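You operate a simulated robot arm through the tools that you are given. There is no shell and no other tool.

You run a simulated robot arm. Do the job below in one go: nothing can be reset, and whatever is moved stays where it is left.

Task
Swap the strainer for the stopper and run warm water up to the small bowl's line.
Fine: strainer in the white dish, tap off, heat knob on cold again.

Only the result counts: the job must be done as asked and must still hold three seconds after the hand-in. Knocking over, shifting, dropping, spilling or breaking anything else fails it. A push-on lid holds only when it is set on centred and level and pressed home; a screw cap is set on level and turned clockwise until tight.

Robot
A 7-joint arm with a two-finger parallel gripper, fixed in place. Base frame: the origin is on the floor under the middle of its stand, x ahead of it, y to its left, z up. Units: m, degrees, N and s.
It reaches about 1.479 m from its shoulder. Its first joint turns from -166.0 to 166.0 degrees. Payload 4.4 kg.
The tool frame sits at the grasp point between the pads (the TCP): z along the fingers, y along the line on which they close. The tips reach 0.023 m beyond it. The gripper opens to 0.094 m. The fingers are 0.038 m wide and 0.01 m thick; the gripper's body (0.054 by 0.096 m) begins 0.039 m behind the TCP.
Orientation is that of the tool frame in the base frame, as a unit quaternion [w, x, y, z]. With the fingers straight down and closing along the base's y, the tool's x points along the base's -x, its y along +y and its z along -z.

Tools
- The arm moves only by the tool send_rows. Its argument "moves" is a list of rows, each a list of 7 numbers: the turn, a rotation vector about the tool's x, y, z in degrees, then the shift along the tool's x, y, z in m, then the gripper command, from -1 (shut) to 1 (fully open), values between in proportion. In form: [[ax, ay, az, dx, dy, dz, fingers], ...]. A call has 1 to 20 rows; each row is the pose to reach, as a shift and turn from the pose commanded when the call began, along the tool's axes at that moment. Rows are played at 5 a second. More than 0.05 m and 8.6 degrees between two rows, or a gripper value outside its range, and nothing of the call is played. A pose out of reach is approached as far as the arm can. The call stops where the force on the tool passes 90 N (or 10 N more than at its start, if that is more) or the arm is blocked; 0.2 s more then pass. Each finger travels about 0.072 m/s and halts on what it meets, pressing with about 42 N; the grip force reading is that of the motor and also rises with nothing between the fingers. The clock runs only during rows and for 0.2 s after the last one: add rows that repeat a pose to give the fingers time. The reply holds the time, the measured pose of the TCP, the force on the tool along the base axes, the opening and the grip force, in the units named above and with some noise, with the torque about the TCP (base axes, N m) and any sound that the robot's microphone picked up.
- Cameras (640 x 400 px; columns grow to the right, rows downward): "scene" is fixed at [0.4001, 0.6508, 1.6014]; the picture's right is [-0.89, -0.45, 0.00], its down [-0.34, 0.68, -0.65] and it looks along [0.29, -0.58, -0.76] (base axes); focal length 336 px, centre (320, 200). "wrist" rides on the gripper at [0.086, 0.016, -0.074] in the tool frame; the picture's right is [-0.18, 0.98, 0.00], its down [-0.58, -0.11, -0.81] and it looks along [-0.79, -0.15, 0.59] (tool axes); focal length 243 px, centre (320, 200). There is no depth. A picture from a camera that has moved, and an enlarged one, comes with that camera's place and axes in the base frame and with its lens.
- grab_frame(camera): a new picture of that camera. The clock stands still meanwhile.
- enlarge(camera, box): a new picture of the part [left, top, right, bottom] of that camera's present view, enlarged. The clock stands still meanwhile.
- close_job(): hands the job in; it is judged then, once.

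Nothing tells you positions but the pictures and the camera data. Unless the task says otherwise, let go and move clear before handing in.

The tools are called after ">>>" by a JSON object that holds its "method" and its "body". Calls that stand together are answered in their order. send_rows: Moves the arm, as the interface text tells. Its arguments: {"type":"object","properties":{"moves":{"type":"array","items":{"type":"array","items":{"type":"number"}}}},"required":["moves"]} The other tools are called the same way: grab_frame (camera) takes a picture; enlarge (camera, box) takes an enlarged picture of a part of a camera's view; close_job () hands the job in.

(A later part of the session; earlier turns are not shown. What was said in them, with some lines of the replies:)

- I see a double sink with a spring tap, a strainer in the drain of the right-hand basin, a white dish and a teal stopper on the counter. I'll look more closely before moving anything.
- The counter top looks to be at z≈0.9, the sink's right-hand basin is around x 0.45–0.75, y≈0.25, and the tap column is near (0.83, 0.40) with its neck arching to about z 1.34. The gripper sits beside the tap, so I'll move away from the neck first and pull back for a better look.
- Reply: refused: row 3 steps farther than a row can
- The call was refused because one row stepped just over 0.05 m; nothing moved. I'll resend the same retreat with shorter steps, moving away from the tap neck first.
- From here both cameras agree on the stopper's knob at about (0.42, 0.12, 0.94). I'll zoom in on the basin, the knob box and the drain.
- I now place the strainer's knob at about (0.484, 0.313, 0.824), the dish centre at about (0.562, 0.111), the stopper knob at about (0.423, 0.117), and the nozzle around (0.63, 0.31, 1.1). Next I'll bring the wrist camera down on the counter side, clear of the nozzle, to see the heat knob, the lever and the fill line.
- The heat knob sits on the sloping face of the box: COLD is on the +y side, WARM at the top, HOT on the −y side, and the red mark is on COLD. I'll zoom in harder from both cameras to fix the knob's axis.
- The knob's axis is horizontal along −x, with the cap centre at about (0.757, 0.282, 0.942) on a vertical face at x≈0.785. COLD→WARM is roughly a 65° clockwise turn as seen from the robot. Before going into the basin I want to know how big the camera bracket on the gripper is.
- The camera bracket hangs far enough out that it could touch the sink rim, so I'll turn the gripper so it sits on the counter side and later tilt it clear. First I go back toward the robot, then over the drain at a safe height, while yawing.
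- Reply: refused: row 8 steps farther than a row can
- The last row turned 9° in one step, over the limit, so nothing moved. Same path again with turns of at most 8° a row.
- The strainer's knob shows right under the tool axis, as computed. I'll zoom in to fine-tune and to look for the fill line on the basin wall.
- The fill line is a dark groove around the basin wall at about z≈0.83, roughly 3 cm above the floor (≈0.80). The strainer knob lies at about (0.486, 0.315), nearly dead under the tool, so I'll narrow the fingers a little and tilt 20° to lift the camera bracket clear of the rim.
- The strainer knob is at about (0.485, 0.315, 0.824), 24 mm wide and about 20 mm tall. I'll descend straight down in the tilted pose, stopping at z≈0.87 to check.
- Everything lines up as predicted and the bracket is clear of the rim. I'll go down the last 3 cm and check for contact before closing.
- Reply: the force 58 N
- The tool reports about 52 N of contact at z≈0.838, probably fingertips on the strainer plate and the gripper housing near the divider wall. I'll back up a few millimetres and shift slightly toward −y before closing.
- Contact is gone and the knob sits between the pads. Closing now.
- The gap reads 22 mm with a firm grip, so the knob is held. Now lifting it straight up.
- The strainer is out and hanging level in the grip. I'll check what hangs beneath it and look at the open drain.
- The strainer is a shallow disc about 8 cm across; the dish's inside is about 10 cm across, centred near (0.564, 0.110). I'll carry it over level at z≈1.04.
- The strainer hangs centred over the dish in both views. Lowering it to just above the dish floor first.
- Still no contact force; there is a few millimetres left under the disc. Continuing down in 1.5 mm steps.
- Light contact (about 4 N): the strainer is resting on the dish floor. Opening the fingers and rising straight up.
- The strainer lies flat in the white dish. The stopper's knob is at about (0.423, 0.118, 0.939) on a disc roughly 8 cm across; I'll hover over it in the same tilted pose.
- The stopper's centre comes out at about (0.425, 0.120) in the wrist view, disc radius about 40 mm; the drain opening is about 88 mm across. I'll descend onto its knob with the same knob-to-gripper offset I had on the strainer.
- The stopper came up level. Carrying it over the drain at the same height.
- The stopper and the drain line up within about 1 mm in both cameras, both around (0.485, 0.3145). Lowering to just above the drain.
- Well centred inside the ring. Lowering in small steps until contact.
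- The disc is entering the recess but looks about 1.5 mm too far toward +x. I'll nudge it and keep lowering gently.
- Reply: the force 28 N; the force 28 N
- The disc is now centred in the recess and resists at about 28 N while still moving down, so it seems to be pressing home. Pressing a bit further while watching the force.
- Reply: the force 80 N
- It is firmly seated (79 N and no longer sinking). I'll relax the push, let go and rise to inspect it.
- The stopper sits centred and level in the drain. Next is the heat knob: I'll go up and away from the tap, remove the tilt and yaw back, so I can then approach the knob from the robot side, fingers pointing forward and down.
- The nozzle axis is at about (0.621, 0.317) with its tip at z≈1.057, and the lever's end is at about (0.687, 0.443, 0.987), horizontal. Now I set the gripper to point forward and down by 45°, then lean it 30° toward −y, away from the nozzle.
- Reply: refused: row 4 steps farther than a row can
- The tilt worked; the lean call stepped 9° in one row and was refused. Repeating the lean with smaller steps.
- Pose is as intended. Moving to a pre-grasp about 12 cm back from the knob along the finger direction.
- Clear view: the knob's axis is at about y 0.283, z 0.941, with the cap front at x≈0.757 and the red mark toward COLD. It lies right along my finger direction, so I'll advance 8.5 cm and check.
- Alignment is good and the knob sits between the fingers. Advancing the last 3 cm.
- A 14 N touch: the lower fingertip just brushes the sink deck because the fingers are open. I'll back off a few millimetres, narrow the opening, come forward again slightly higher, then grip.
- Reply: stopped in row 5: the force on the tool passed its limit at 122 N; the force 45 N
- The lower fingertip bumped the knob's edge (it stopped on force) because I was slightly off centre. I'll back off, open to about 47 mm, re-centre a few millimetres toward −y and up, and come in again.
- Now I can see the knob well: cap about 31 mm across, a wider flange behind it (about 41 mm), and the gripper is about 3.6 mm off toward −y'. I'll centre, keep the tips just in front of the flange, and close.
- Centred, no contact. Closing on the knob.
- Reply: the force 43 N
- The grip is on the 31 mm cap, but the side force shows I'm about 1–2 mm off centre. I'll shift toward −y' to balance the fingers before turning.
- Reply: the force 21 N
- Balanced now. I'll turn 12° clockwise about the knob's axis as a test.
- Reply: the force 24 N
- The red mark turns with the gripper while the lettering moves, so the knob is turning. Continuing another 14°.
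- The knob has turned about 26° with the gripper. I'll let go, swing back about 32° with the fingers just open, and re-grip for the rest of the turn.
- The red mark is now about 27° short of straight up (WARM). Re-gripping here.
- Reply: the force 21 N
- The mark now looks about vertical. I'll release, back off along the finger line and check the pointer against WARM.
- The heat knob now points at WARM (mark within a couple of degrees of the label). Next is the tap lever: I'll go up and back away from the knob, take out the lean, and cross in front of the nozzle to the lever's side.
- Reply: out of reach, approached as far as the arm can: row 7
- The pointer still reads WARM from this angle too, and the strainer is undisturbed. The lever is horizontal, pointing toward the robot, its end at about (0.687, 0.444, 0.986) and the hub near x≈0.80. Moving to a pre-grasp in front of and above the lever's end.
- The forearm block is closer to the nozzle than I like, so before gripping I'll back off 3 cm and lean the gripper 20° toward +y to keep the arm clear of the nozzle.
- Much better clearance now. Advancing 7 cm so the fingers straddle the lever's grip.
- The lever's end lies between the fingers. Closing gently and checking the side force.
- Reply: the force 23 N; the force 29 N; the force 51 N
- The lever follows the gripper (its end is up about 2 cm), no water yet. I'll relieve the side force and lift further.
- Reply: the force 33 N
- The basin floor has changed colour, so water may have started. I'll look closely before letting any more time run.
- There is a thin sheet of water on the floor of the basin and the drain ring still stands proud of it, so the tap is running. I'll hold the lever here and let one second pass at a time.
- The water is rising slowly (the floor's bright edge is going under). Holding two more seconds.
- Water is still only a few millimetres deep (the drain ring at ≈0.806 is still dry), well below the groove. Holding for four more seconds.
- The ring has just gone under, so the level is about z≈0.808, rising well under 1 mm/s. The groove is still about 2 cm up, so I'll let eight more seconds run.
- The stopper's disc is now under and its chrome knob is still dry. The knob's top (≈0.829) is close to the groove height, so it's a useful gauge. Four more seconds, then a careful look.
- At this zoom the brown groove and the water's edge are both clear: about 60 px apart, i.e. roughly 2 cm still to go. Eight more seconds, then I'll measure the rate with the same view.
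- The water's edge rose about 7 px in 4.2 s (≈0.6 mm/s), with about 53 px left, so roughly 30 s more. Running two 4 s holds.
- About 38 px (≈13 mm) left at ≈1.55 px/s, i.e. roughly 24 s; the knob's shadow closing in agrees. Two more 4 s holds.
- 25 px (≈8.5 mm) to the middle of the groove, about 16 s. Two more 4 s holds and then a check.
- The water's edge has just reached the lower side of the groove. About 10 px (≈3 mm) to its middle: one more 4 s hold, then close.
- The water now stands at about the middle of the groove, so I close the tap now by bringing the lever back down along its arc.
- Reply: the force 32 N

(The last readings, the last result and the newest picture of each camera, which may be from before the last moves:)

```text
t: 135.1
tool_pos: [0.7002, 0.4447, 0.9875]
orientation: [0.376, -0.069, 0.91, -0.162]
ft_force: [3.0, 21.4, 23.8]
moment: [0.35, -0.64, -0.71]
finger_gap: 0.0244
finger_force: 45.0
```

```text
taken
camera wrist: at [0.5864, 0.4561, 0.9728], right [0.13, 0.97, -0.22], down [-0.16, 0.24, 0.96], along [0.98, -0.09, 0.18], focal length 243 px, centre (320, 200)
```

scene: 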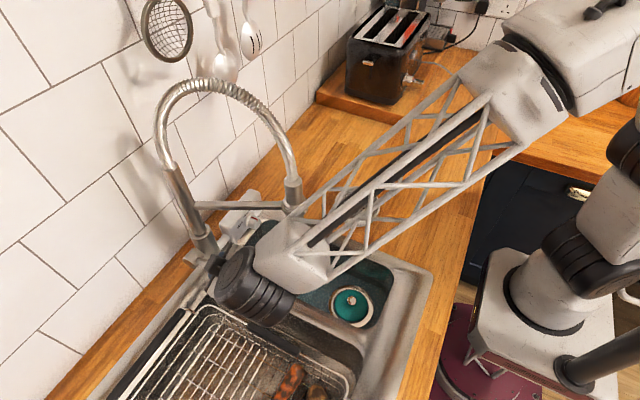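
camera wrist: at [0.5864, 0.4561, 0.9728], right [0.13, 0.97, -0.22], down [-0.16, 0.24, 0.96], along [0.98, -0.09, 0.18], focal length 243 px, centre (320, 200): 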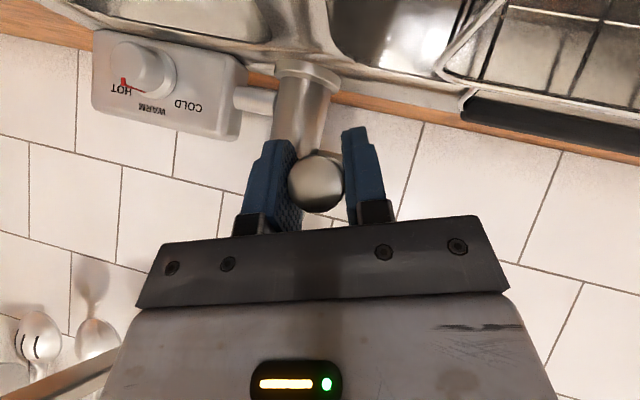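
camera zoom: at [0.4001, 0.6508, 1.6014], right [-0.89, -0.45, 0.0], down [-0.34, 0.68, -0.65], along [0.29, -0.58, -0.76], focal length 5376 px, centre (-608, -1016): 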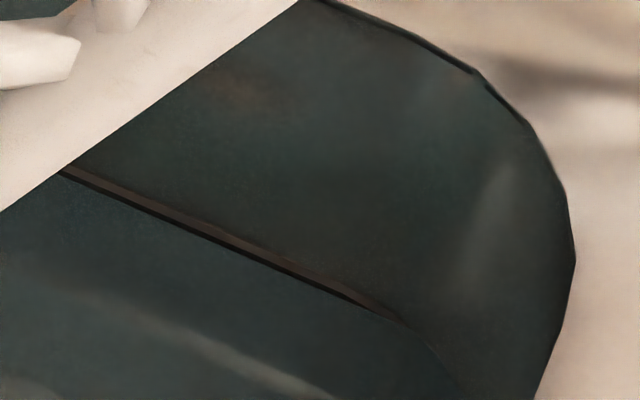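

The lever is back at its starting position (same place in the view as before). I'll press a millimetre further to be sure it is against its stop.

>>> {"method": "send_rows", "body": {"moves": [[0, 0, 0, 0.001, 0.0015, 0.001, -1], [0, 0, 0, 0.001, 0.0015, 0.001, -1], [0, 0, 0, 0.001, 0.0015, 0.001, -1]]}}

>>> {"method": "enlarge", "body": {"camera": "scene", "box": [370, 268, 386, 284]}}

>>> {"method": "enlarge", "body": {"camera": "wrist", "box": [230, 100, 410, 220]}}

```text
t: 135.9
tool_pos: [0.6986, 0.4444, 0.9853]
orientation: [0.376, -0.068, 0.91, -0.164]
ft_force: [-0.7, -30.5, 31.0]
moment: [0.2, -0.82, -0.76]
finger_gap: 0.0249
finger_force: 44.7
```

```text
16.00 times, centred on (378, 276) of scene
camera zoom: at [0.4001, 0.6508, 1.6014], right [-0.89, -0.45, 0.0], down [-0.34, 0.68, -0.65], along [0.29, -0.58, -0.76], focal length 5376 px, centre (-608, -1016)
```

zoom: 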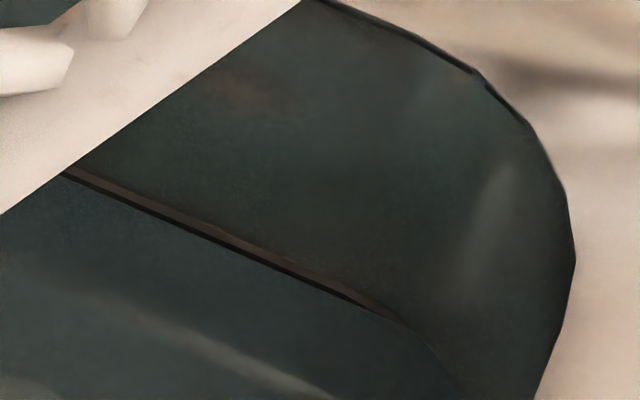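

```text
3.33 times, centred on (320, 160) of wrist
camera zoom: at [0.5864, 0.4556, 0.9706], right [0.13, 0.97, -0.22], down [-0.16, 0.24, 0.96], along [0.98, -0.09, 0.18], focal length 809 px, centre (320, 333)
```

zoom: 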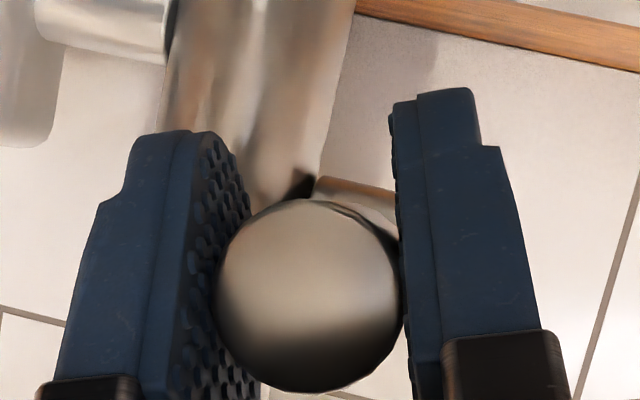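

The force rises only at the stop and the water level is steady, so the tap is off. Releasing the lever and backing straight out.

>>> {"method": "send_rows", "body": {"moves": [[0, 0, 0, 0, 0, 0, -0.3], [0, 0, 0, 0, 0, 0, 0], [0, 0, 0, 0, 0, 0, 0.05], [0, 0, 0, 0, 0, -0.02, 0.05], [0, 0, 0, 0, 0, -0.05, 0.05], [0, 0, 0, 0, 0, -0.08, 0.05], [0, 0, 0, 0, 0, -0.08, 0.05]]}}

>>> {"method": "grab_frame", "body": {"camera": "wrist"}}

>>> {"method": "grab_frame", "body": {"camera": "scene"}}

>>> {"method": "enlarge", "body": {"camera": "wrist", "box": [250, 20, 400, 160]}}

```text
t: 137.5
tool_pos: [0.6436, 0.4674, 1.0376]
orientation: [0.376, -0.069, 0.909, -0.163]
ft_force: [-0.2, -1.1, -0.5]
moment: [0.03, -0.01, 0.01]
finger_gap: 0.0493
finger_force: 0.1
```

```text
taken
camera wrist: at [0.5302, 0.4774, 1.0235], right [0.13, 0.97, -0.22], down [-0.16, 0.24, 0.96], along [0.98, -0.09, 0.18], focal length 243 px, centre (320, 200)
```

wrist: 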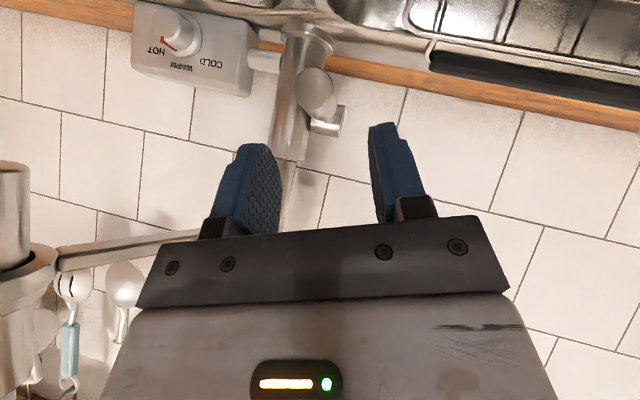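

```text
taken
```

scene: 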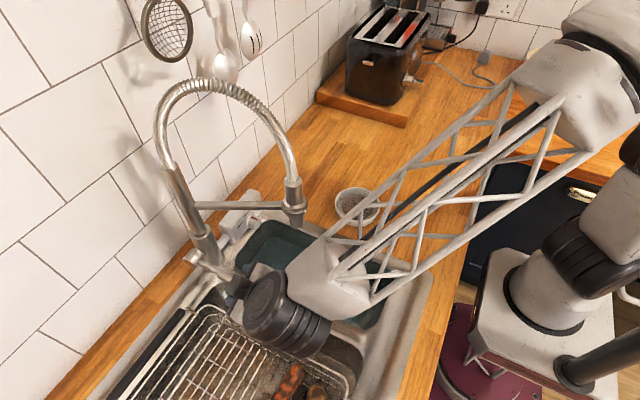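

```text
2.86 times, centred on (325, 90) of wrist
camera zoom: at [0.5302, 0.4774, 1.0235], right [0.13, 0.97, -0.22], down [-0.16, 0.24, 0.96], along [0.98, -0.09, 0.18], focal length 693 px, centre (306, 514)
```

zoom: 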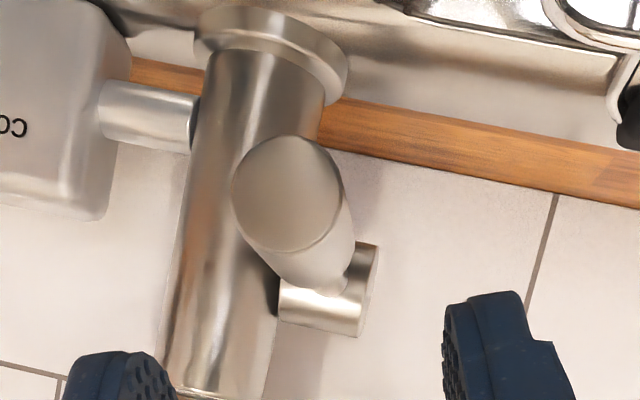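

>>> {"method": "enlarge", "body": {"camera": "scene", "box": [240, 180, 330, 270]}}

>>> {"method": "enlarge", "body": {"camera": "wrist", "box": [0, 130, 140, 400]}}

```text
4.44 times, centred on (285, 225) of scene
camera zoom: at [0.4001, 0.6508, 1.6014], right [-0.89, -0.45, 0.0], down [-0.34, 0.68, -0.65], along [0.29, -0.58, -0.76], focal length 1493 px, centre (476, 89)
```

zoom: 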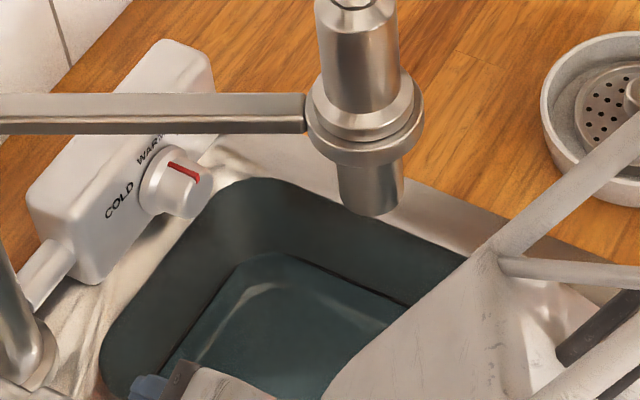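

```text
1.48 times, centred on (70, 265) of wrist
camera zoom: at [0.5302, 0.4774, 1.0235], right [0.13, 0.97, -0.22], down [-0.16, 0.24, 0.96], along [0.98, -0.09, 0.18], focal length 359 px, centre (690, 104)
```

zoom: 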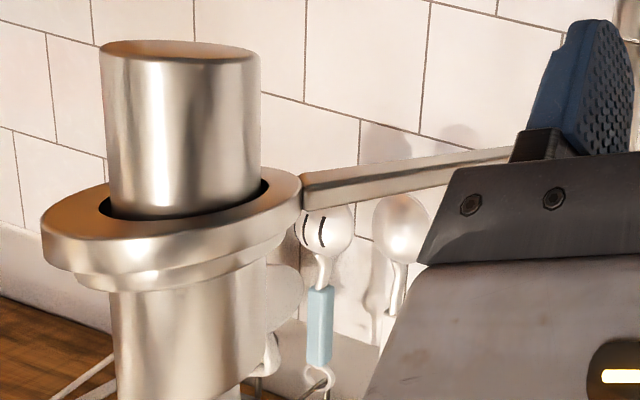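

No stream at the nozzle and the lever is back where it started, so the tap is off. Next I return to the robot side, crossing in front of the nozzle the way I came, to set the heat knob back to COLD.

>>> {"method": "send_rows", "body": {"moves": [[-2.36, 0, 2.36, 0.02, -0.0141, -0.0282, 0.05], [-4.71, 0, 4.71, 0.0399, -0.0281, -0.0563, 0.05], [-7.07, 0, 7.07, 0.0599, -0.0422, -0.0845, 0.05], [-9.43, 0, 9.43, 0.0799, -0.0562, -0.1126, 0.05], [-11.79, 0, 11.79, 0.0998, -0.0703, -0.1408, 0.05], [-14.14, 0, 14.14, 0.1198, -0.0843, -0.1689, 0.05], [-14.14, 0, 14.14, 0.1198, -0.0843, -0.1689, 0.05]]}}

>>> {"method": "send_rows", "body": {"moves": [[-2.83, 0, 2.83, -0.0057, -0.036, 0, 0.05], [-5.66, 0, 5.66, -0.0113, -0.072, 0, 0.05], [-8.49, 0, 8.49, -0.017, -0.108, 0, 0.05], [-11.31, 0, 11.31, -0.0226, -0.144, 0, 0.05], [-14.14, 0, 14.14, -0.0283, -0.18, 0, 0.05], [-14.14, 0, 14.14, -0.0283, -0.18, 0, 0.05]]}}

>>> {"method": "grab_frame", "body": {"camera": "scene"}}

>>> {"method": "grab_frame", "body": {"camera": "wrist"}}

```text
t: 139.1
tool_pos: [0.4384, 0.399, 1.0991]
orientation: [0.381, -0.002, 0.924, -0.002]
ft_force: [-0.2, 0.1, -0.2]
moment: [0.03, 0.01, 0.0]
finger_gap: 0.0493
finger_force: 0.0
```

```text
t: 140.5
tool_pos: [0.461, 0.2186, 1.1219]
orientation: [0.376, 0.065, 0.911, 0.157]
ft_force: [0.8, 0.3, -0.6]
moment: [0.02, -0.01, 0.02]
finger_gap: 0.0498
finger_force: 0.1
```

```text
taken
```

scene: 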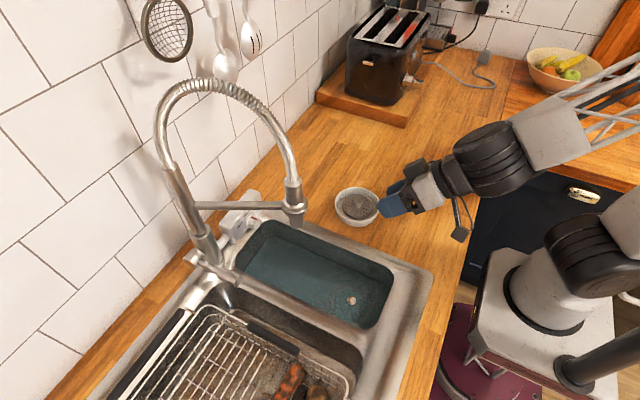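

```text
taken
camera wrist: at [0.347, 0.2357, 1.118], right [0.13, 0.88, 0.45], down [-0.16, -0.43, 0.89], along [0.98, -0.19, 0.08], focal length 243 px, centre (320, 200)
```

wrist: 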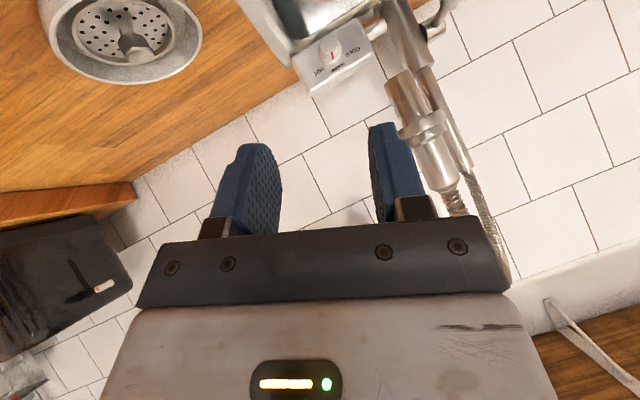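

Now the basin is in clear view. I'll inspect the water line all round and confirm no stream.

>>> {"method": "enlarge", "body": {"camera": "scene", "box": [230, 210, 410, 335]}}

>>> {"method": "enlarge", "body": {"camera": "scene", "box": [235, 220, 275, 260]}}

>>> {"method": "enlarge", "body": {"camera": "scene", "box": [280, 232, 300, 252]}}

>>> {"method": "enlarge", "body": {"camera": "scene", "box": [370, 268, 386, 284]}}

```text
3.20 times, centred on (320, 272) of scene
camera zoom: at [0.4001, 0.6508, 1.6014], right [-0.89, -0.45, 0.0], down [-0.34, 0.68, -0.65], along [0.29, -0.58, -0.76], focal length 1075 px, centre (320, -32)
```

zoom: 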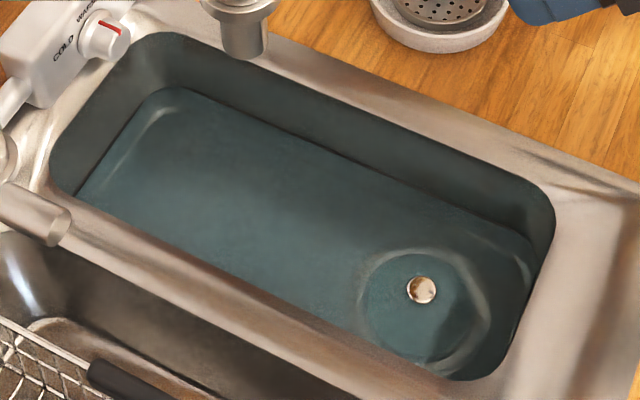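

```text
10.00 times, centred on (255, 240) of scene
camera zoom: at [0.4001, 0.6508, 1.6014], right [-0.89, -0.45, 0.0], down [-0.34, 0.68, -0.65], along [0.29, -0.58, -0.76], focal length 3360 px, centre (970, -200)
```

zoom: 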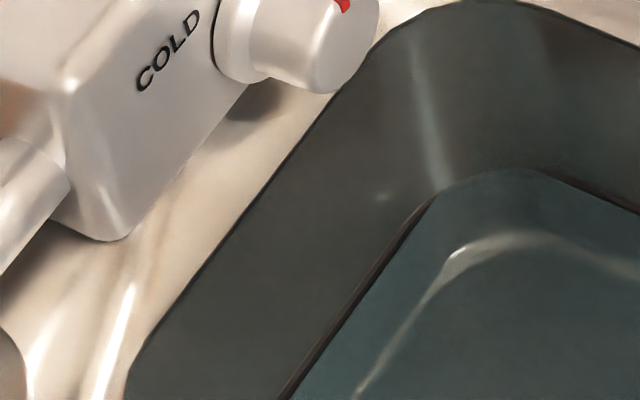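

```text
16.00 times, centred on (290, 242) of scene
camera zoom: at [0.4001, 0.6508, 1.6014], right [-0.89, -0.45, 0.0], down [-0.34, 0.68, -0.65], along [0.29, -0.58, -0.76], focal length 5376 px, centre (800, -472)
```

zoom: 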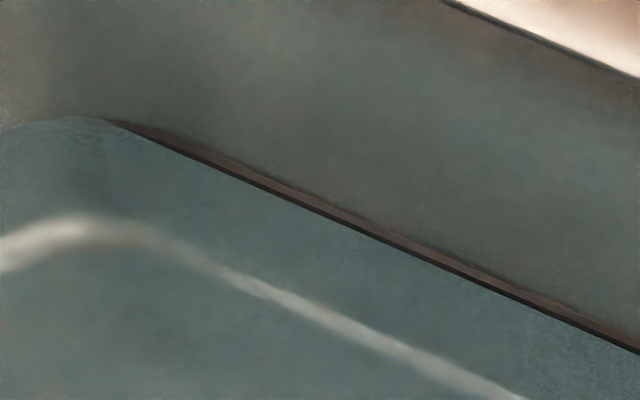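

```text
16.00 times, centred on (378, 276) of scene
camera zoom: at [0.4001, 0.6508, 1.6014], right [-0.89, -0.45, 0.0], down [-0.34, 0.68, -0.65], along [0.29, -0.58, -0.76], focal length 5376 px, centre (-608, -1016)
```

zoom: 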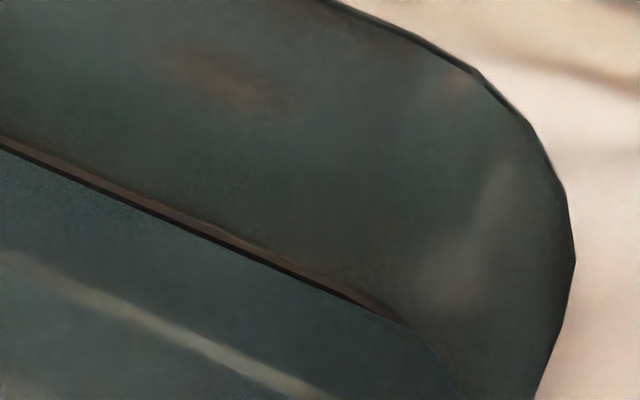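

The water stands at the groove all round and is not changing; the strainer is still in place in the dish. Now approaching the heat knob again by reversing the path I left on.

>>> {"method": "send_rows", "body": {"moves": [[-2.83, 0, 2.83, -0.0192, -0.0052, 0.0275, 0.05], [-5.66, 0, 5.66, -0.0383, -0.0104, 0.055, 0.05], [-8.49, 0, 8.49, -0.0575, -0.0156, 0.0825, 0.05], [-11.31, 0, 11.31, -0.0623, -0.0193, 0.1154, 0.05], [-14.14, 0, 14.14, -0.0671, -0.023, 0.1484, 0.05], [-16.97, 0, 16.97, -0.0719, -0.0267, 0.1813, 0.05], [-19.8, 0, 19.8, -0.0661, -0.032, 0.2146, 0.05], [-22.63, 0, 22.63, -0.0603, -0.0372, 0.2479, 0.05], [-22.63, 0, 22.63, -0.0603, -0.0372, 0.2479, 0.05]]}}

>>> {"method": "grab_frame", "body": {"camera": "wrist"}}

>>> {"method": "grab_frame", "body": {"camera": "scene"}}

>>> {"method": "enlarge", "body": {"camera": "wrist", "box": [270, 40, 420, 160]}}

```text
t: 142.5
tool_pos: [0.6768, 0.2289, 0.9828]
orientation: [0.343, 0.166, 0.832, 0.403]
ft_force: [0.7, -0.4, 0.2]
moment: [-0.01, -0.01, 0.0]
finger_gap: 0.0496
finger_force: 0.1
```

```text
taken
camera wrist: at [0.5645, 0.2451, 0.9906], right [0.13, 0.51, 0.85], down [-0.16, -0.84, 0.52], along [0.98, -0.2, -0.03], focal length 243 px, centre (320, 200)
```

wrist: 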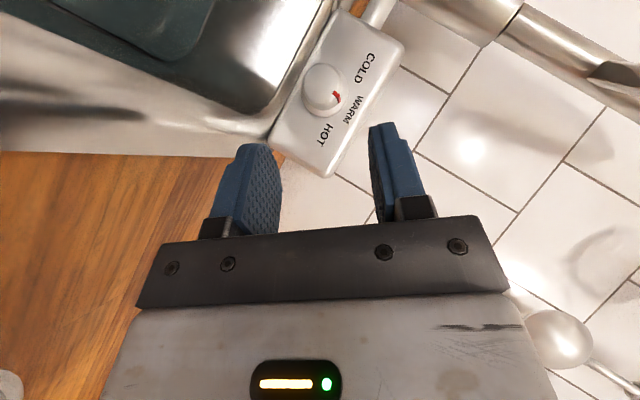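

```text
taken
```

scene: 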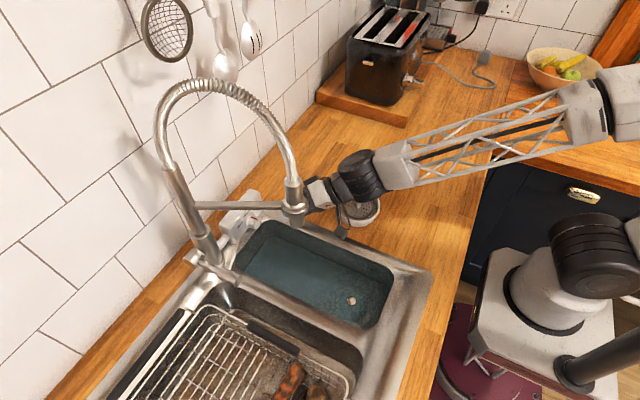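

```text
3.33 times, centred on (345, 100) of wrist
camera zoom: at [0.5645, 0.2451, 0.9906], right [0.13, 0.51, 0.85], down [-0.16, -0.84, 0.52], along [0.98, -0.2, -0.03], focal length 809 px, centre (237, 533)
```

zoom: 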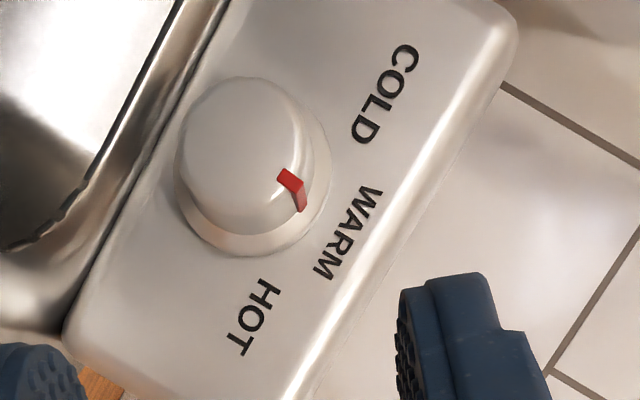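

I'm back at the same pre-grasp pose. I'll narrow the fingers to 41 mm, advance the same 9 cm and close on the knob.

>>> {"method": "send_rows", "body": {"moves": [[0, 0, 0, -0.0005, 0, 0.025, -0.12], [0, 0, 0, -0.001, 0, 0.05, -0.12], [0, 0, 0, -0.0018, 0, 0.075, -0.12], [0, 0, 0, -0.0018, 0, 0.09, -0.12], [0, 0, 0, -0.0018, 0, 0.09, -0.12]]}}

>>> {"method": "enlarge", "body": {"camera": "wrist", "box": [210, 100, 420, 230]}}

>>> {"method": "enlarge", "body": {"camera": "scene", "box": [210, 130, 400, 260]}}

```text
t: 143.7
tool_pos: [0.7421, 0.2787, 0.9448]
orientation: [0.343, 0.165, 0.832, 0.403]
ft_force: [-0.3, 0.9, -0.4]
moment: [-0.04, 0.04, -0.01]
finger_gap: 0.0413
finger_force: 0.0
```

```text
3.05 times, centred on (315, 165) of wrist
camera zoom: at [0.629, 0.2936, 0.9514], right [0.13, 0.51, 0.85], down [-0.16, -0.84, 0.52], along [0.98, -0.2, -0.03], focal length 739 px, centre (335, 307)
```

zoom: 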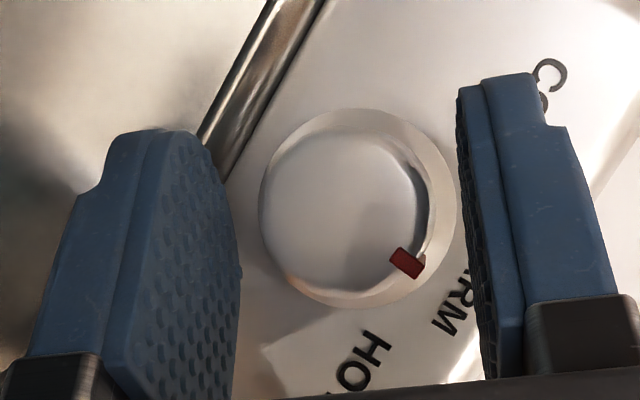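

```text
3.08 times, centred on (305, 195) of scene
camera zoom: at [0.4001, 0.6508, 1.6014], right [-0.89, -0.45, 0.0], down [-0.34, 0.68, -0.65], along [0.29, -0.58, -0.76], focal length 1034 px, centre (366, 215)
```

zoom: 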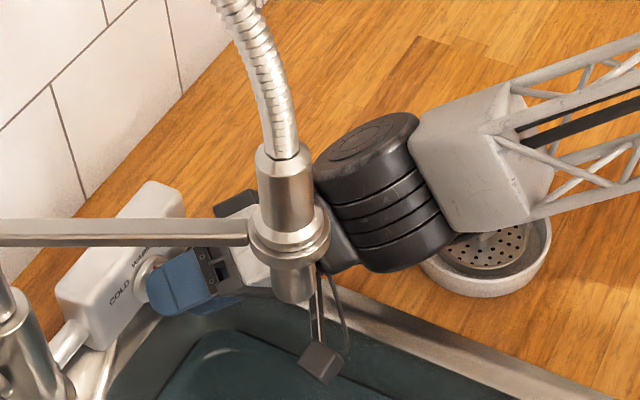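

>>> {"method": "send_rows", "body": {"moves": [[0, 0, 0, 0, 0, 0, -0.4], [0, 0, 0, 0, 0, 0, -1], [0, 0, 0, 0, 0, 0, -1], [0, 0, 0, 0, 0, 0, -1]]}}

```text
t: 144.7
tool_pos: [0.7421, 0.2784, 0.9453]
orientation: [0.343, 0.166, 0.832, 0.403]
ft_force: [7.8, 10.5, 2.6]
moment: [0.05, -0.01, 0.56]
finger_gap: 0.0308
finger_force: 45.3
```

Gripped evenly on the cap (31 mm). Turning it counter-clockwise toward COLD by 28°.

>>> {"method": "send_rows", "body": {"moves": [[2.47, 0, -2.47, 0, 0.0003, 0, -1], [4.95, 0, -4.95, 0, 0.0006, 0, -1], [9.9, 0, -9.9, 0.0001, 0.0012, 0.0001, -1], [14.85, 0, -14.85, 0.0002, 0.0018, 0.0002, -1], [19.8, 0, -19.8, 0.0004, 0.0023, 0.0004, -1], [19.8, 0, -19.8, 0.0004, 0.0023, 0.0004, -1]]}}

>>> {"method": "enlarge", "body": {"camera": "wrist", "box": [210, 100, 420, 230]}}

>>> {"method": "enlarge", "body": {"camera": "scene", "box": [210, 130, 400, 260]}}

```text
t: 146.1
tool_pos: [0.742, 0.2803, 0.947]
orientation: [0.374, 0.077, 0.905, 0.189]
ft_force: [-5.1, 13.4, 22.0]
moment: [0.09, 0.35, 0.72]
finger_gap: 0.0311
finger_force: 44.9
```

```text
3.05 times, centred on (315, 165) of wrist
camera zoom: at [0.6287, 0.2973, 0.945], right [0.13, 0.85, 0.51], down [-0.16, -0.49, 0.86], along [0.98, -0.19, 0.07], focal length 739 px, centre (335, 307)
```

zoom: 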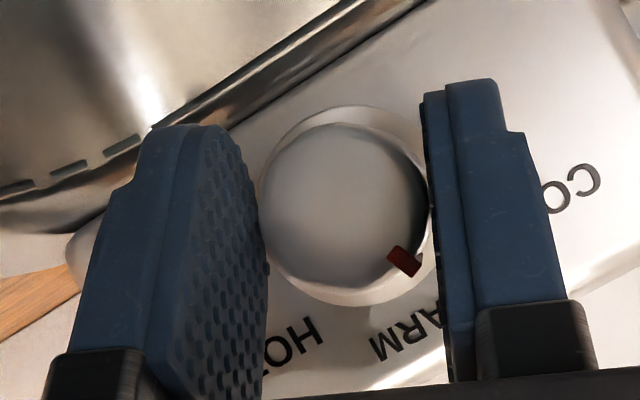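

```text
3.08 times, centred on (305, 195) of scene
camera zoom: at [0.4001, 0.6508, 1.6014], right [-0.89, -0.45, 0.0], down [-0.34, 0.68, -0.65], along [0.29, -0.58, -0.76], focal length 1034 px, centre (366, 215)
```

zoom: 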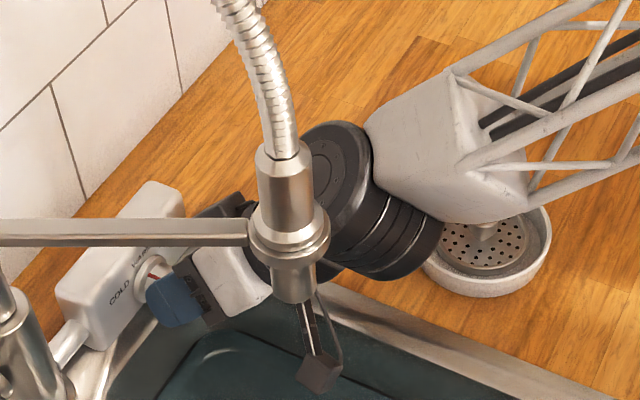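

The mark moves with the knob; about 35° remain to COLD. Releasing, swinging back 33° and re-gripping.

>>> {"method": "send_rows", "body": {"moves": [[0, 0, 0, 0, 0, 0, -0.15], [0, 0, 0, 0, 0, 0, -0.12], [-2.83, 0, 2.83, 0, -0.0003, 0, -0.12], [-5.66, 0, 5.66, 0, -0.0007, 0, -0.12], [-11.31, 0, 11.31, 0.0001, -0.0014, 0.0001, -0.12], [-16.97, 0, 16.97, 0.0003, -0.002, 0.0003, -0.12], [-22.63, 0, 22.63, 0.0005, -0.0026, 0.0005, -0.12], [-23.33, 0, 23.33, 0.0006, -0.0027, 0.0006, -0.12], [-23.33, 0, 23.33, 0.0006, -0.0027, 0.0006, -0.12]]}}

>>> {"method": "enlarge", "body": {"camera": "wrist", "box": [210, 100, 420, 230]}}

>>> {"method": "enlarge", "body": {"camera": "scene", "box": [210, 130, 400, 260]}}

```text
t: 148.1
tool_pos: [0.7421, 0.2786, 0.9434]
orientation: [0.335, 0.181, 0.814, 0.439]
ft_force: [0.5, -0.4, 0.0]
moment: [-0.02, -0.01, 0.01]
finger_gap: 0.0414
finger_force: 0.2
```

```text
3.05 times, centred on (315, 165) of wrist
camera zoom: at [0.6289, 0.2925, 0.9525], right [0.13, 0.43, 0.89], down [-0.16, -0.88, 0.45], along [0.98, -0.2, -0.05], focal length 739 px, centre (335, 307)
```

zoom: 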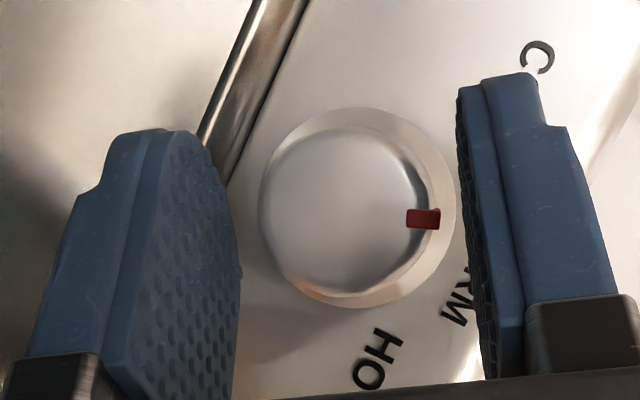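

```text
3.08 times, centred on (305, 195) of scene
camera zoom: at [0.4001, 0.6508, 1.6014], right [-0.89, -0.45, 0.0], down [-0.34, 0.68, -0.65], along [0.29, -0.58, -0.76], focal length 1034 px, centre (366, 215)
```

zoom: 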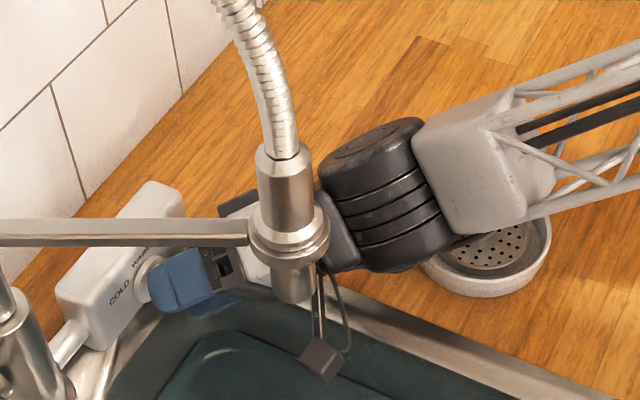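

The mark sits about 35° from its original COLD position. Gripping and turning back 34°.

>>> {"method": "send_rows", "body": {"moves": [[0, 0, 0, 0, 0, 0, -0.4], [0, 0, 0, 0, 0, 0, -1], [0, 0, 0, 0, 0, 0, -1], [0, 0, 0, 0, 0, 0, -1], [2.47, 0, -2.47, 0, 0.0003, 0, -1], [4.95, 0, -4.95, 0, 0.0006, 0, -1], [9.9, 0, -9.9, 0.0001, 0.0012, 0.0001, -1], [14.85, 0, -14.85, 0.0002, 0.0018, 0.0002, -1], [19.8, 0, -19.8, 0.0004, 0.0023, 0.0004, -1], [24.04, 0, -24.04, 0.0006, 0.0028, 0.0006, -1], [24.04, 0, -24.04, 0.0006, 0.0028, 0.0006, -1]]}}

>>> {"method": "enlarge", "body": {"camera": "wrist", "box": [210, 100, 420, 230]}}

>>> {"method": "enlarge", "body": {"camera": "scene", "box": [210, 130, 400, 260]}}

```text
t: 150.5
tool_pos: [0.7424, 0.28, 0.9464]
orientation: [0.375, 0.074, 0.906, 0.181]
ft_force: [0.3, 18.6, 20.6]
moment: [0.12, -0.4, 0.29]
finger_gap: 0.0309
finger_force: 45.1
```

```text
3.05 times, centred on (315, 165) of wrist
camera zoom: at [0.6288, 0.2974, 0.9445], right [0.13, 0.86, 0.5], down [-0.16, -0.48, 0.86], along [0.98, -0.19, 0.07], focal length 739 px, centre (335, 307)
```

zoom: 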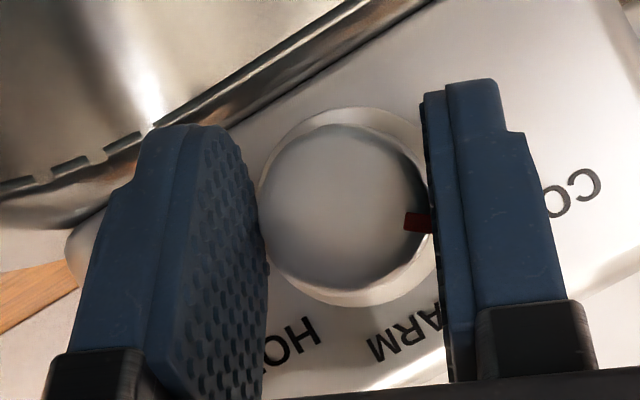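

```text
3.08 times, centred on (305, 195) of scene
camera zoom: at [0.4001, 0.6508, 1.6014], right [-0.89, -0.45, 0.0], down [-0.34, 0.68, -0.65], along [0.29, -0.58, -0.76], focal length 1034 px, centre (366, 215)
```

zoom: 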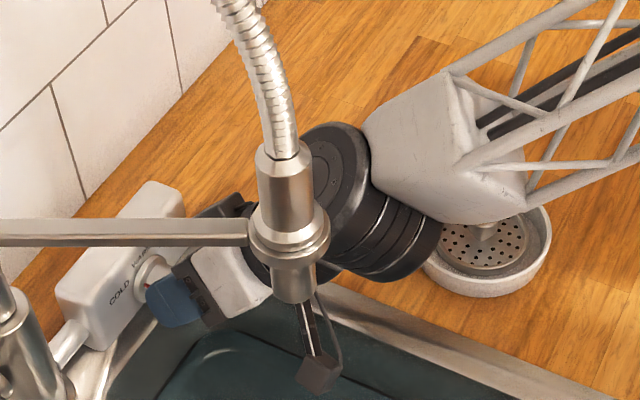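

The mark reads about 41° above horizontal against 33° originally, so about 8° to go. I'll re-grip from a higher lean to keep clear of the nozzle and finish the turn.

>>> {"method": "send_rows", "body": {"moves": [[0, 0, 0, 0, 0, 0, -0.15], [0, 0, 0, 0, 0, 0, -0.12], [-2.83, 0, 2.83, 0, -0.0003, 0, -0.12], [-7.07, 0, 7.07, 0, -0.0009, 0, -0.12], [-11.31, 0, 11.31, 0.0001, -0.0014, 0.0001, -0.12], [-14.14, 0, 14.14, 0.0002, -0.0017, 0.0002, -0.12], [-14.14, 0, 14.14, 0.0002, -0.0017, 0.0002, -0.12]]}}

>>> {"method": "enlarge", "body": {"camera": "wrist", "box": [210, 100, 420, 230]}}

```text
t: 152.1
tool_pos: [0.7421, 0.2783, 0.945]
orientation: [0.355, 0.139, 0.861, 0.336]
ft_force: [0.4, -0.4, 0.1]
moment: [0.0, 0.0, -0.02]
finger_gap: 0.0414
finger_force: 0.0
```

```text
3.05 times, centred on (315, 165) of wrist
camera zoom: at [0.6287, 0.2944, 0.9494], right [0.13, 0.63, 0.76], down [-0.16, -0.75, 0.65], along [0.98, -0.2, 0.0], focal length 739 px, centre (335, 307)
```

zoom: 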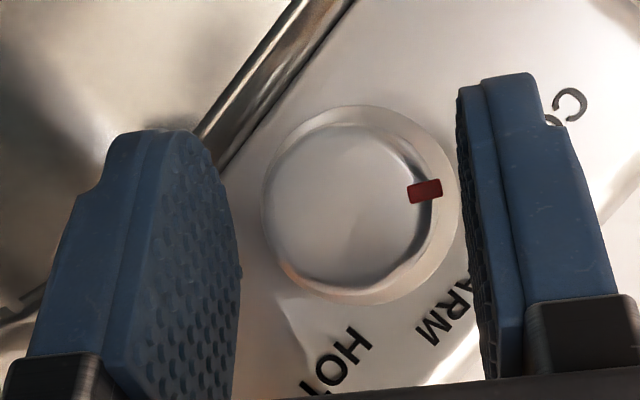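

>>> {"method": "send_rows", "body": {"moves": [[0, 0, 0, 0, 0, 0, -0.4], [0, 0, 0, 0, 0, 0, -1], [0, 0, 0, 0, 0, 0, -1], [0, 0, 0, 0, 0, 0, -1], [1.41, 0, -1.41, 0, 0.0002, 0, -1], [2.83, 0, -2.83, 0, 0.0003, 0, -1], [4.24, 0, -4.24, 0, 0.0005, 0, -1], [4.24, 0, -4.24, 0, 0.0005, 0, -1]]}}

>>> {"method": "enlarge", "body": {"camera": "wrist", "box": [210, 100, 420, 230]}}

```text
t: 153.9
tool_pos: [0.7422, 0.2789, 0.9472]
orientation: [0.362, 0.12, 0.878, 0.29]
ft_force: [3.3, 9.4, 10.8]
moment: [0.14, -0.04, -0.21]
finger_gap: 0.0315
finger_force: 44.7
```

```text
3.05 times, centred on (315, 165) of wrist
camera zoom: at [0.6287, 0.2959, 0.9485], right [0.13, 0.71, 0.69], down [-0.16, -0.67, 0.72], along [0.98, -0.2, 0.02], focal length 739 px, centre (335, 307)
```

zoom: 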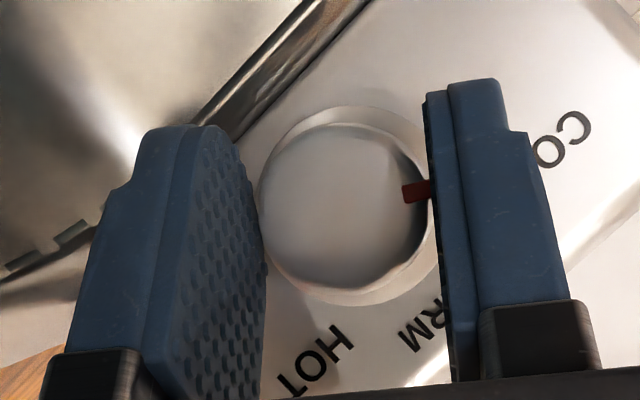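

The mark now reads about 33°, as at the start. I'll release, back off to the very same viewpoint I first inspected the knob from, and compare.

>>> {"method": "send_rows", "body": {"moves": [[0, 0, 0, 0, 0, 0, -0.15], [0, 0, 0, 0, 0, 0, -0.05], [0, 0, 0, 0, 0, -0.015, 0], [0, 0, 0, 0, 0, -0.04, 0], [0, 0, 0, 0, 0, -0.075, 0], [0, 0, 0, 0, 0, -0.11, 0], [2.1, 0, -2.1, 0, 0, -0.12, 0], [4.24, 0, -4.24, 0, 0, -0.12, 0], [4.24, 0, -4.24, 0, 0, -0.12, 0]]}}

>>> {"method": "grab_frame", "body": {"camera": "wrist"}}

>>> {"method": "enlarge", "body": {"camera": "wrist", "box": [250, 0, 420, 160]}}

>>> {"method": "enlarge", "body": {"camera": "scene", "box": [210, 185, 270, 250]}}

```text
t: 155.9
tool_pos: [0.6577, 0.2272, 1.0131]
orientation: [0.367, 0.1, 0.892, 0.244]
ft_force: [-1.0, 0.8, 0.4]
moment: [0.02, 0.03, -0.02]
finger_gap: 0.0472
finger_force: 0.1
```

```text
taken
camera wrist: at [0.544, 0.2447, 1.0145], right [0.13, 0.78, 0.61], down [-0.16, -0.59, 0.79], along [0.98, -0.2, 0.04], focal length 243 px, centre (320, 200)
```

wrist: 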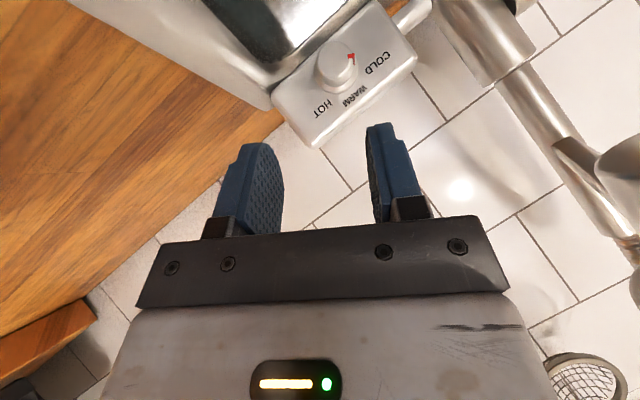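

```text
2.50 times, centred on (335, 80) of wrist
camera zoom: at [0.544, 0.2447, 1.0145], right [0.13, 0.78, 0.61], down [-0.16, -0.59, 0.79], along [0.98, -0.2, 0.04], focal length 606 px, centre (282, 500)
```

zoom: 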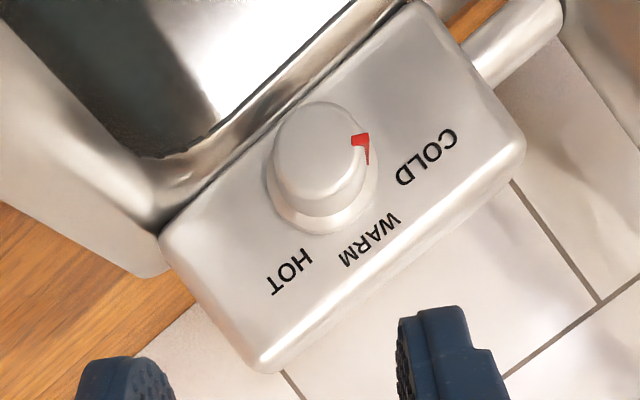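

```text
6.15 times, centred on (240, 218) of scene
camera zoom: at [0.4001, 0.6508, 1.6014], right [-0.89, -0.45, 0.0], down [-0.34, 0.68, -0.65], along [0.29, -0.58, -0.76], focal length 2068 px, centre (812, 92)
```

zoom: 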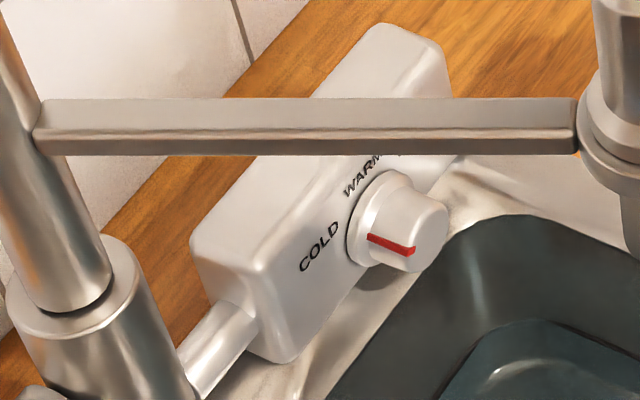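

The red mark looks identical to the very first picture: back on COLD. Now I retreat up and away, then do a last check of everything.

>>> {"method": "send_rows", "body": {"moves": [[0, 0, 0, 0.0045, 0.0048, -0.0358, 0], [0, 0, 0, 0.0091, 0.0096, -0.0716, 0], [0, 0, 0, 0.0136, 0.0144, -0.1074, 0], [0, 0, 0, 0.0181, 0.0191, -0.1431, 0], [0, 0, 0, 0.0226, 0.0239, -0.1789, 0], [0, 0, 0, 0.0272, 0.0287, -0.2147, 0], [0, 0, 0, 0.0317, 0.0335, -0.2505, 0], [0, 0, 0, 0.0317, 0.0335, -0.2505, 0]]}}

>>> {"method": "grab_frame", "body": {"camera": "scene"}}

>>> {"method": "enlarge", "body": {"camera": "scene", "box": [180, 190, 400, 335]}}

>>> {"method": "enlarge", "body": {"camera": "scene", "box": [370, 268, 386, 284]}}

>>> {"method": "enlarge", "body": {"camera": "scene", "box": [320, 170, 400, 240]}}

>>> {"method": "enlarge", "body": {"camera": "scene", "box": [180, 230, 250, 300]}}

```text
t: 157.7
tool_pos: [0.4587, 0.1784, 1.1646]
orientation: [0.367, 0.102, 0.892, 0.244]
ft_force: [-0.2, -0.1, 0.4]
moment: [-0.01, -0.01, 0.01]
finger_gap: 0.0468
finger_force: 0.1
```

```text
taken
```

scene: 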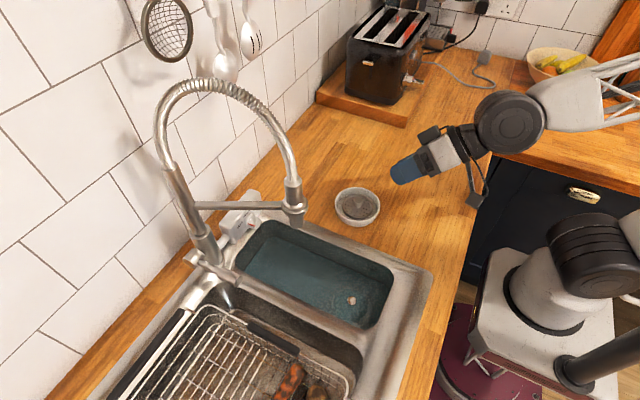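

```text
2.76 times, centred on (290, 262) of scene
camera zoom: at [0.4001, 0.6508, 1.6014], right [-0.89, -0.45, 0.0], down [-0.34, 0.68, -0.65], along [0.29, -0.58, -0.76], focal length 927 px, centre (403, 28)
```

zoom: 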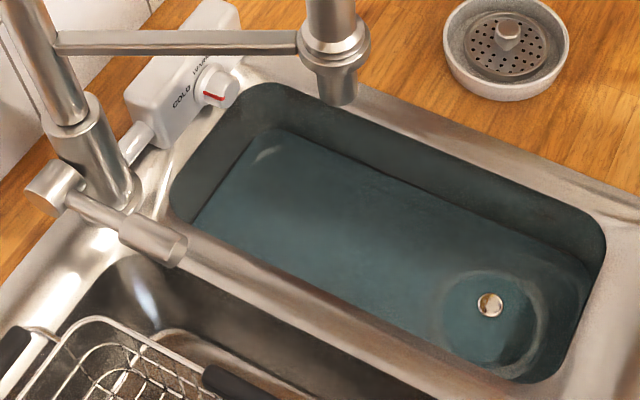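

```text
16.00 times, centred on (378, 276) of scene
camera zoom: at [0.4001, 0.6508, 1.6014], right [-0.89, -0.45, 0.0], down [-0.34, 0.68, -0.65], along [0.29, -0.58, -0.76], focal length 5376 px, centre (-608, -1016)
```

zoom: 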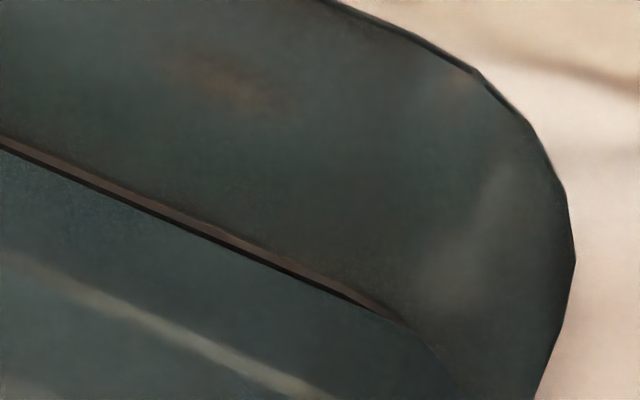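

```text
5.71 times, centred on (360, 205) of scene
camera zoom: at [0.4001, 0.6508, 1.6014], right [-0.89, -0.45, 0.0], down [-0.34, 0.68, -0.65], along [0.29, -0.58, -0.76], focal length 1920 px, centre (91, 171)
```

zoom: 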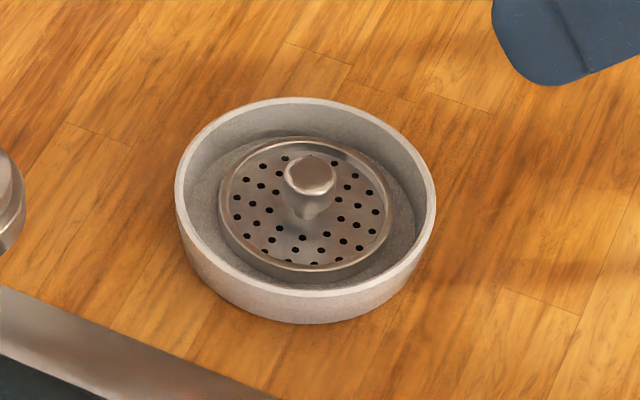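

```text
5.71 times, centred on (215, 265) of scene
camera zoom: at [0.4001, 0.6508, 1.6014], right [-0.89, -0.45, 0.0], down [-0.34, 0.68, -0.65], along [0.29, -0.58, -0.76], focal length 1920 px, centre (920, -171)
```

zoom: 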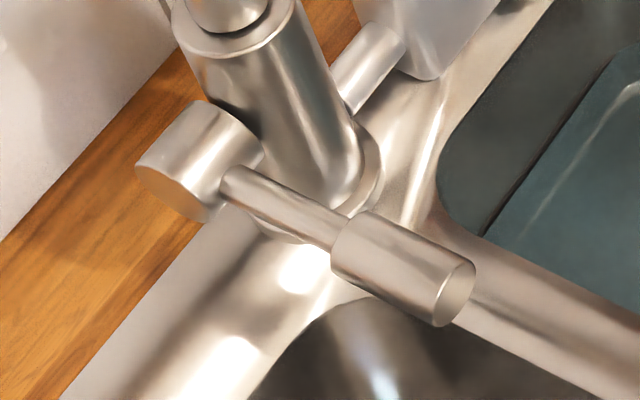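

Everything checks out:
- **Strainer:** lying flat in the white dish.
- **Stopper:** seated in the drain.
- **Water:** steady at the groove line for the last 20 s.
- **Tap lever:** back exactly where it started, with no stream.
- **Heat knob:** on COLD.

The gripper is empty and clear, so I'm handing in.

>>> {"method": "close_job", "body": {}}

```text
The job is handed in.
```

I've handed the job in. At my last check everything was as you asked, but the hand-in reply didn't say whether it passed.

- **Strainer:** it lies flat in the white dish.
- **Stopper:** it is centred and level in the drain and was pressed home. It hasn't leaked: the water held steady for the last 20 seconds.
- **Water:** it stands at about the middle of the line around the small bowl. It ran with the heat knob on WARM; I can't measure the temperature, and the mark may have sat a few degrees towards HOT.
- **Tap:** the lever is back where it started and nothing runs from the nozzle.
- **Heat knob:** it is back on COLD, with the mark where it was in the first picture.

I saw nothing else knocked, shifted or spilled. The gripper pressed hard against the heat knob once (about 122 N) while I was lining up; I saw no damage and the knob turned normally afterwards.
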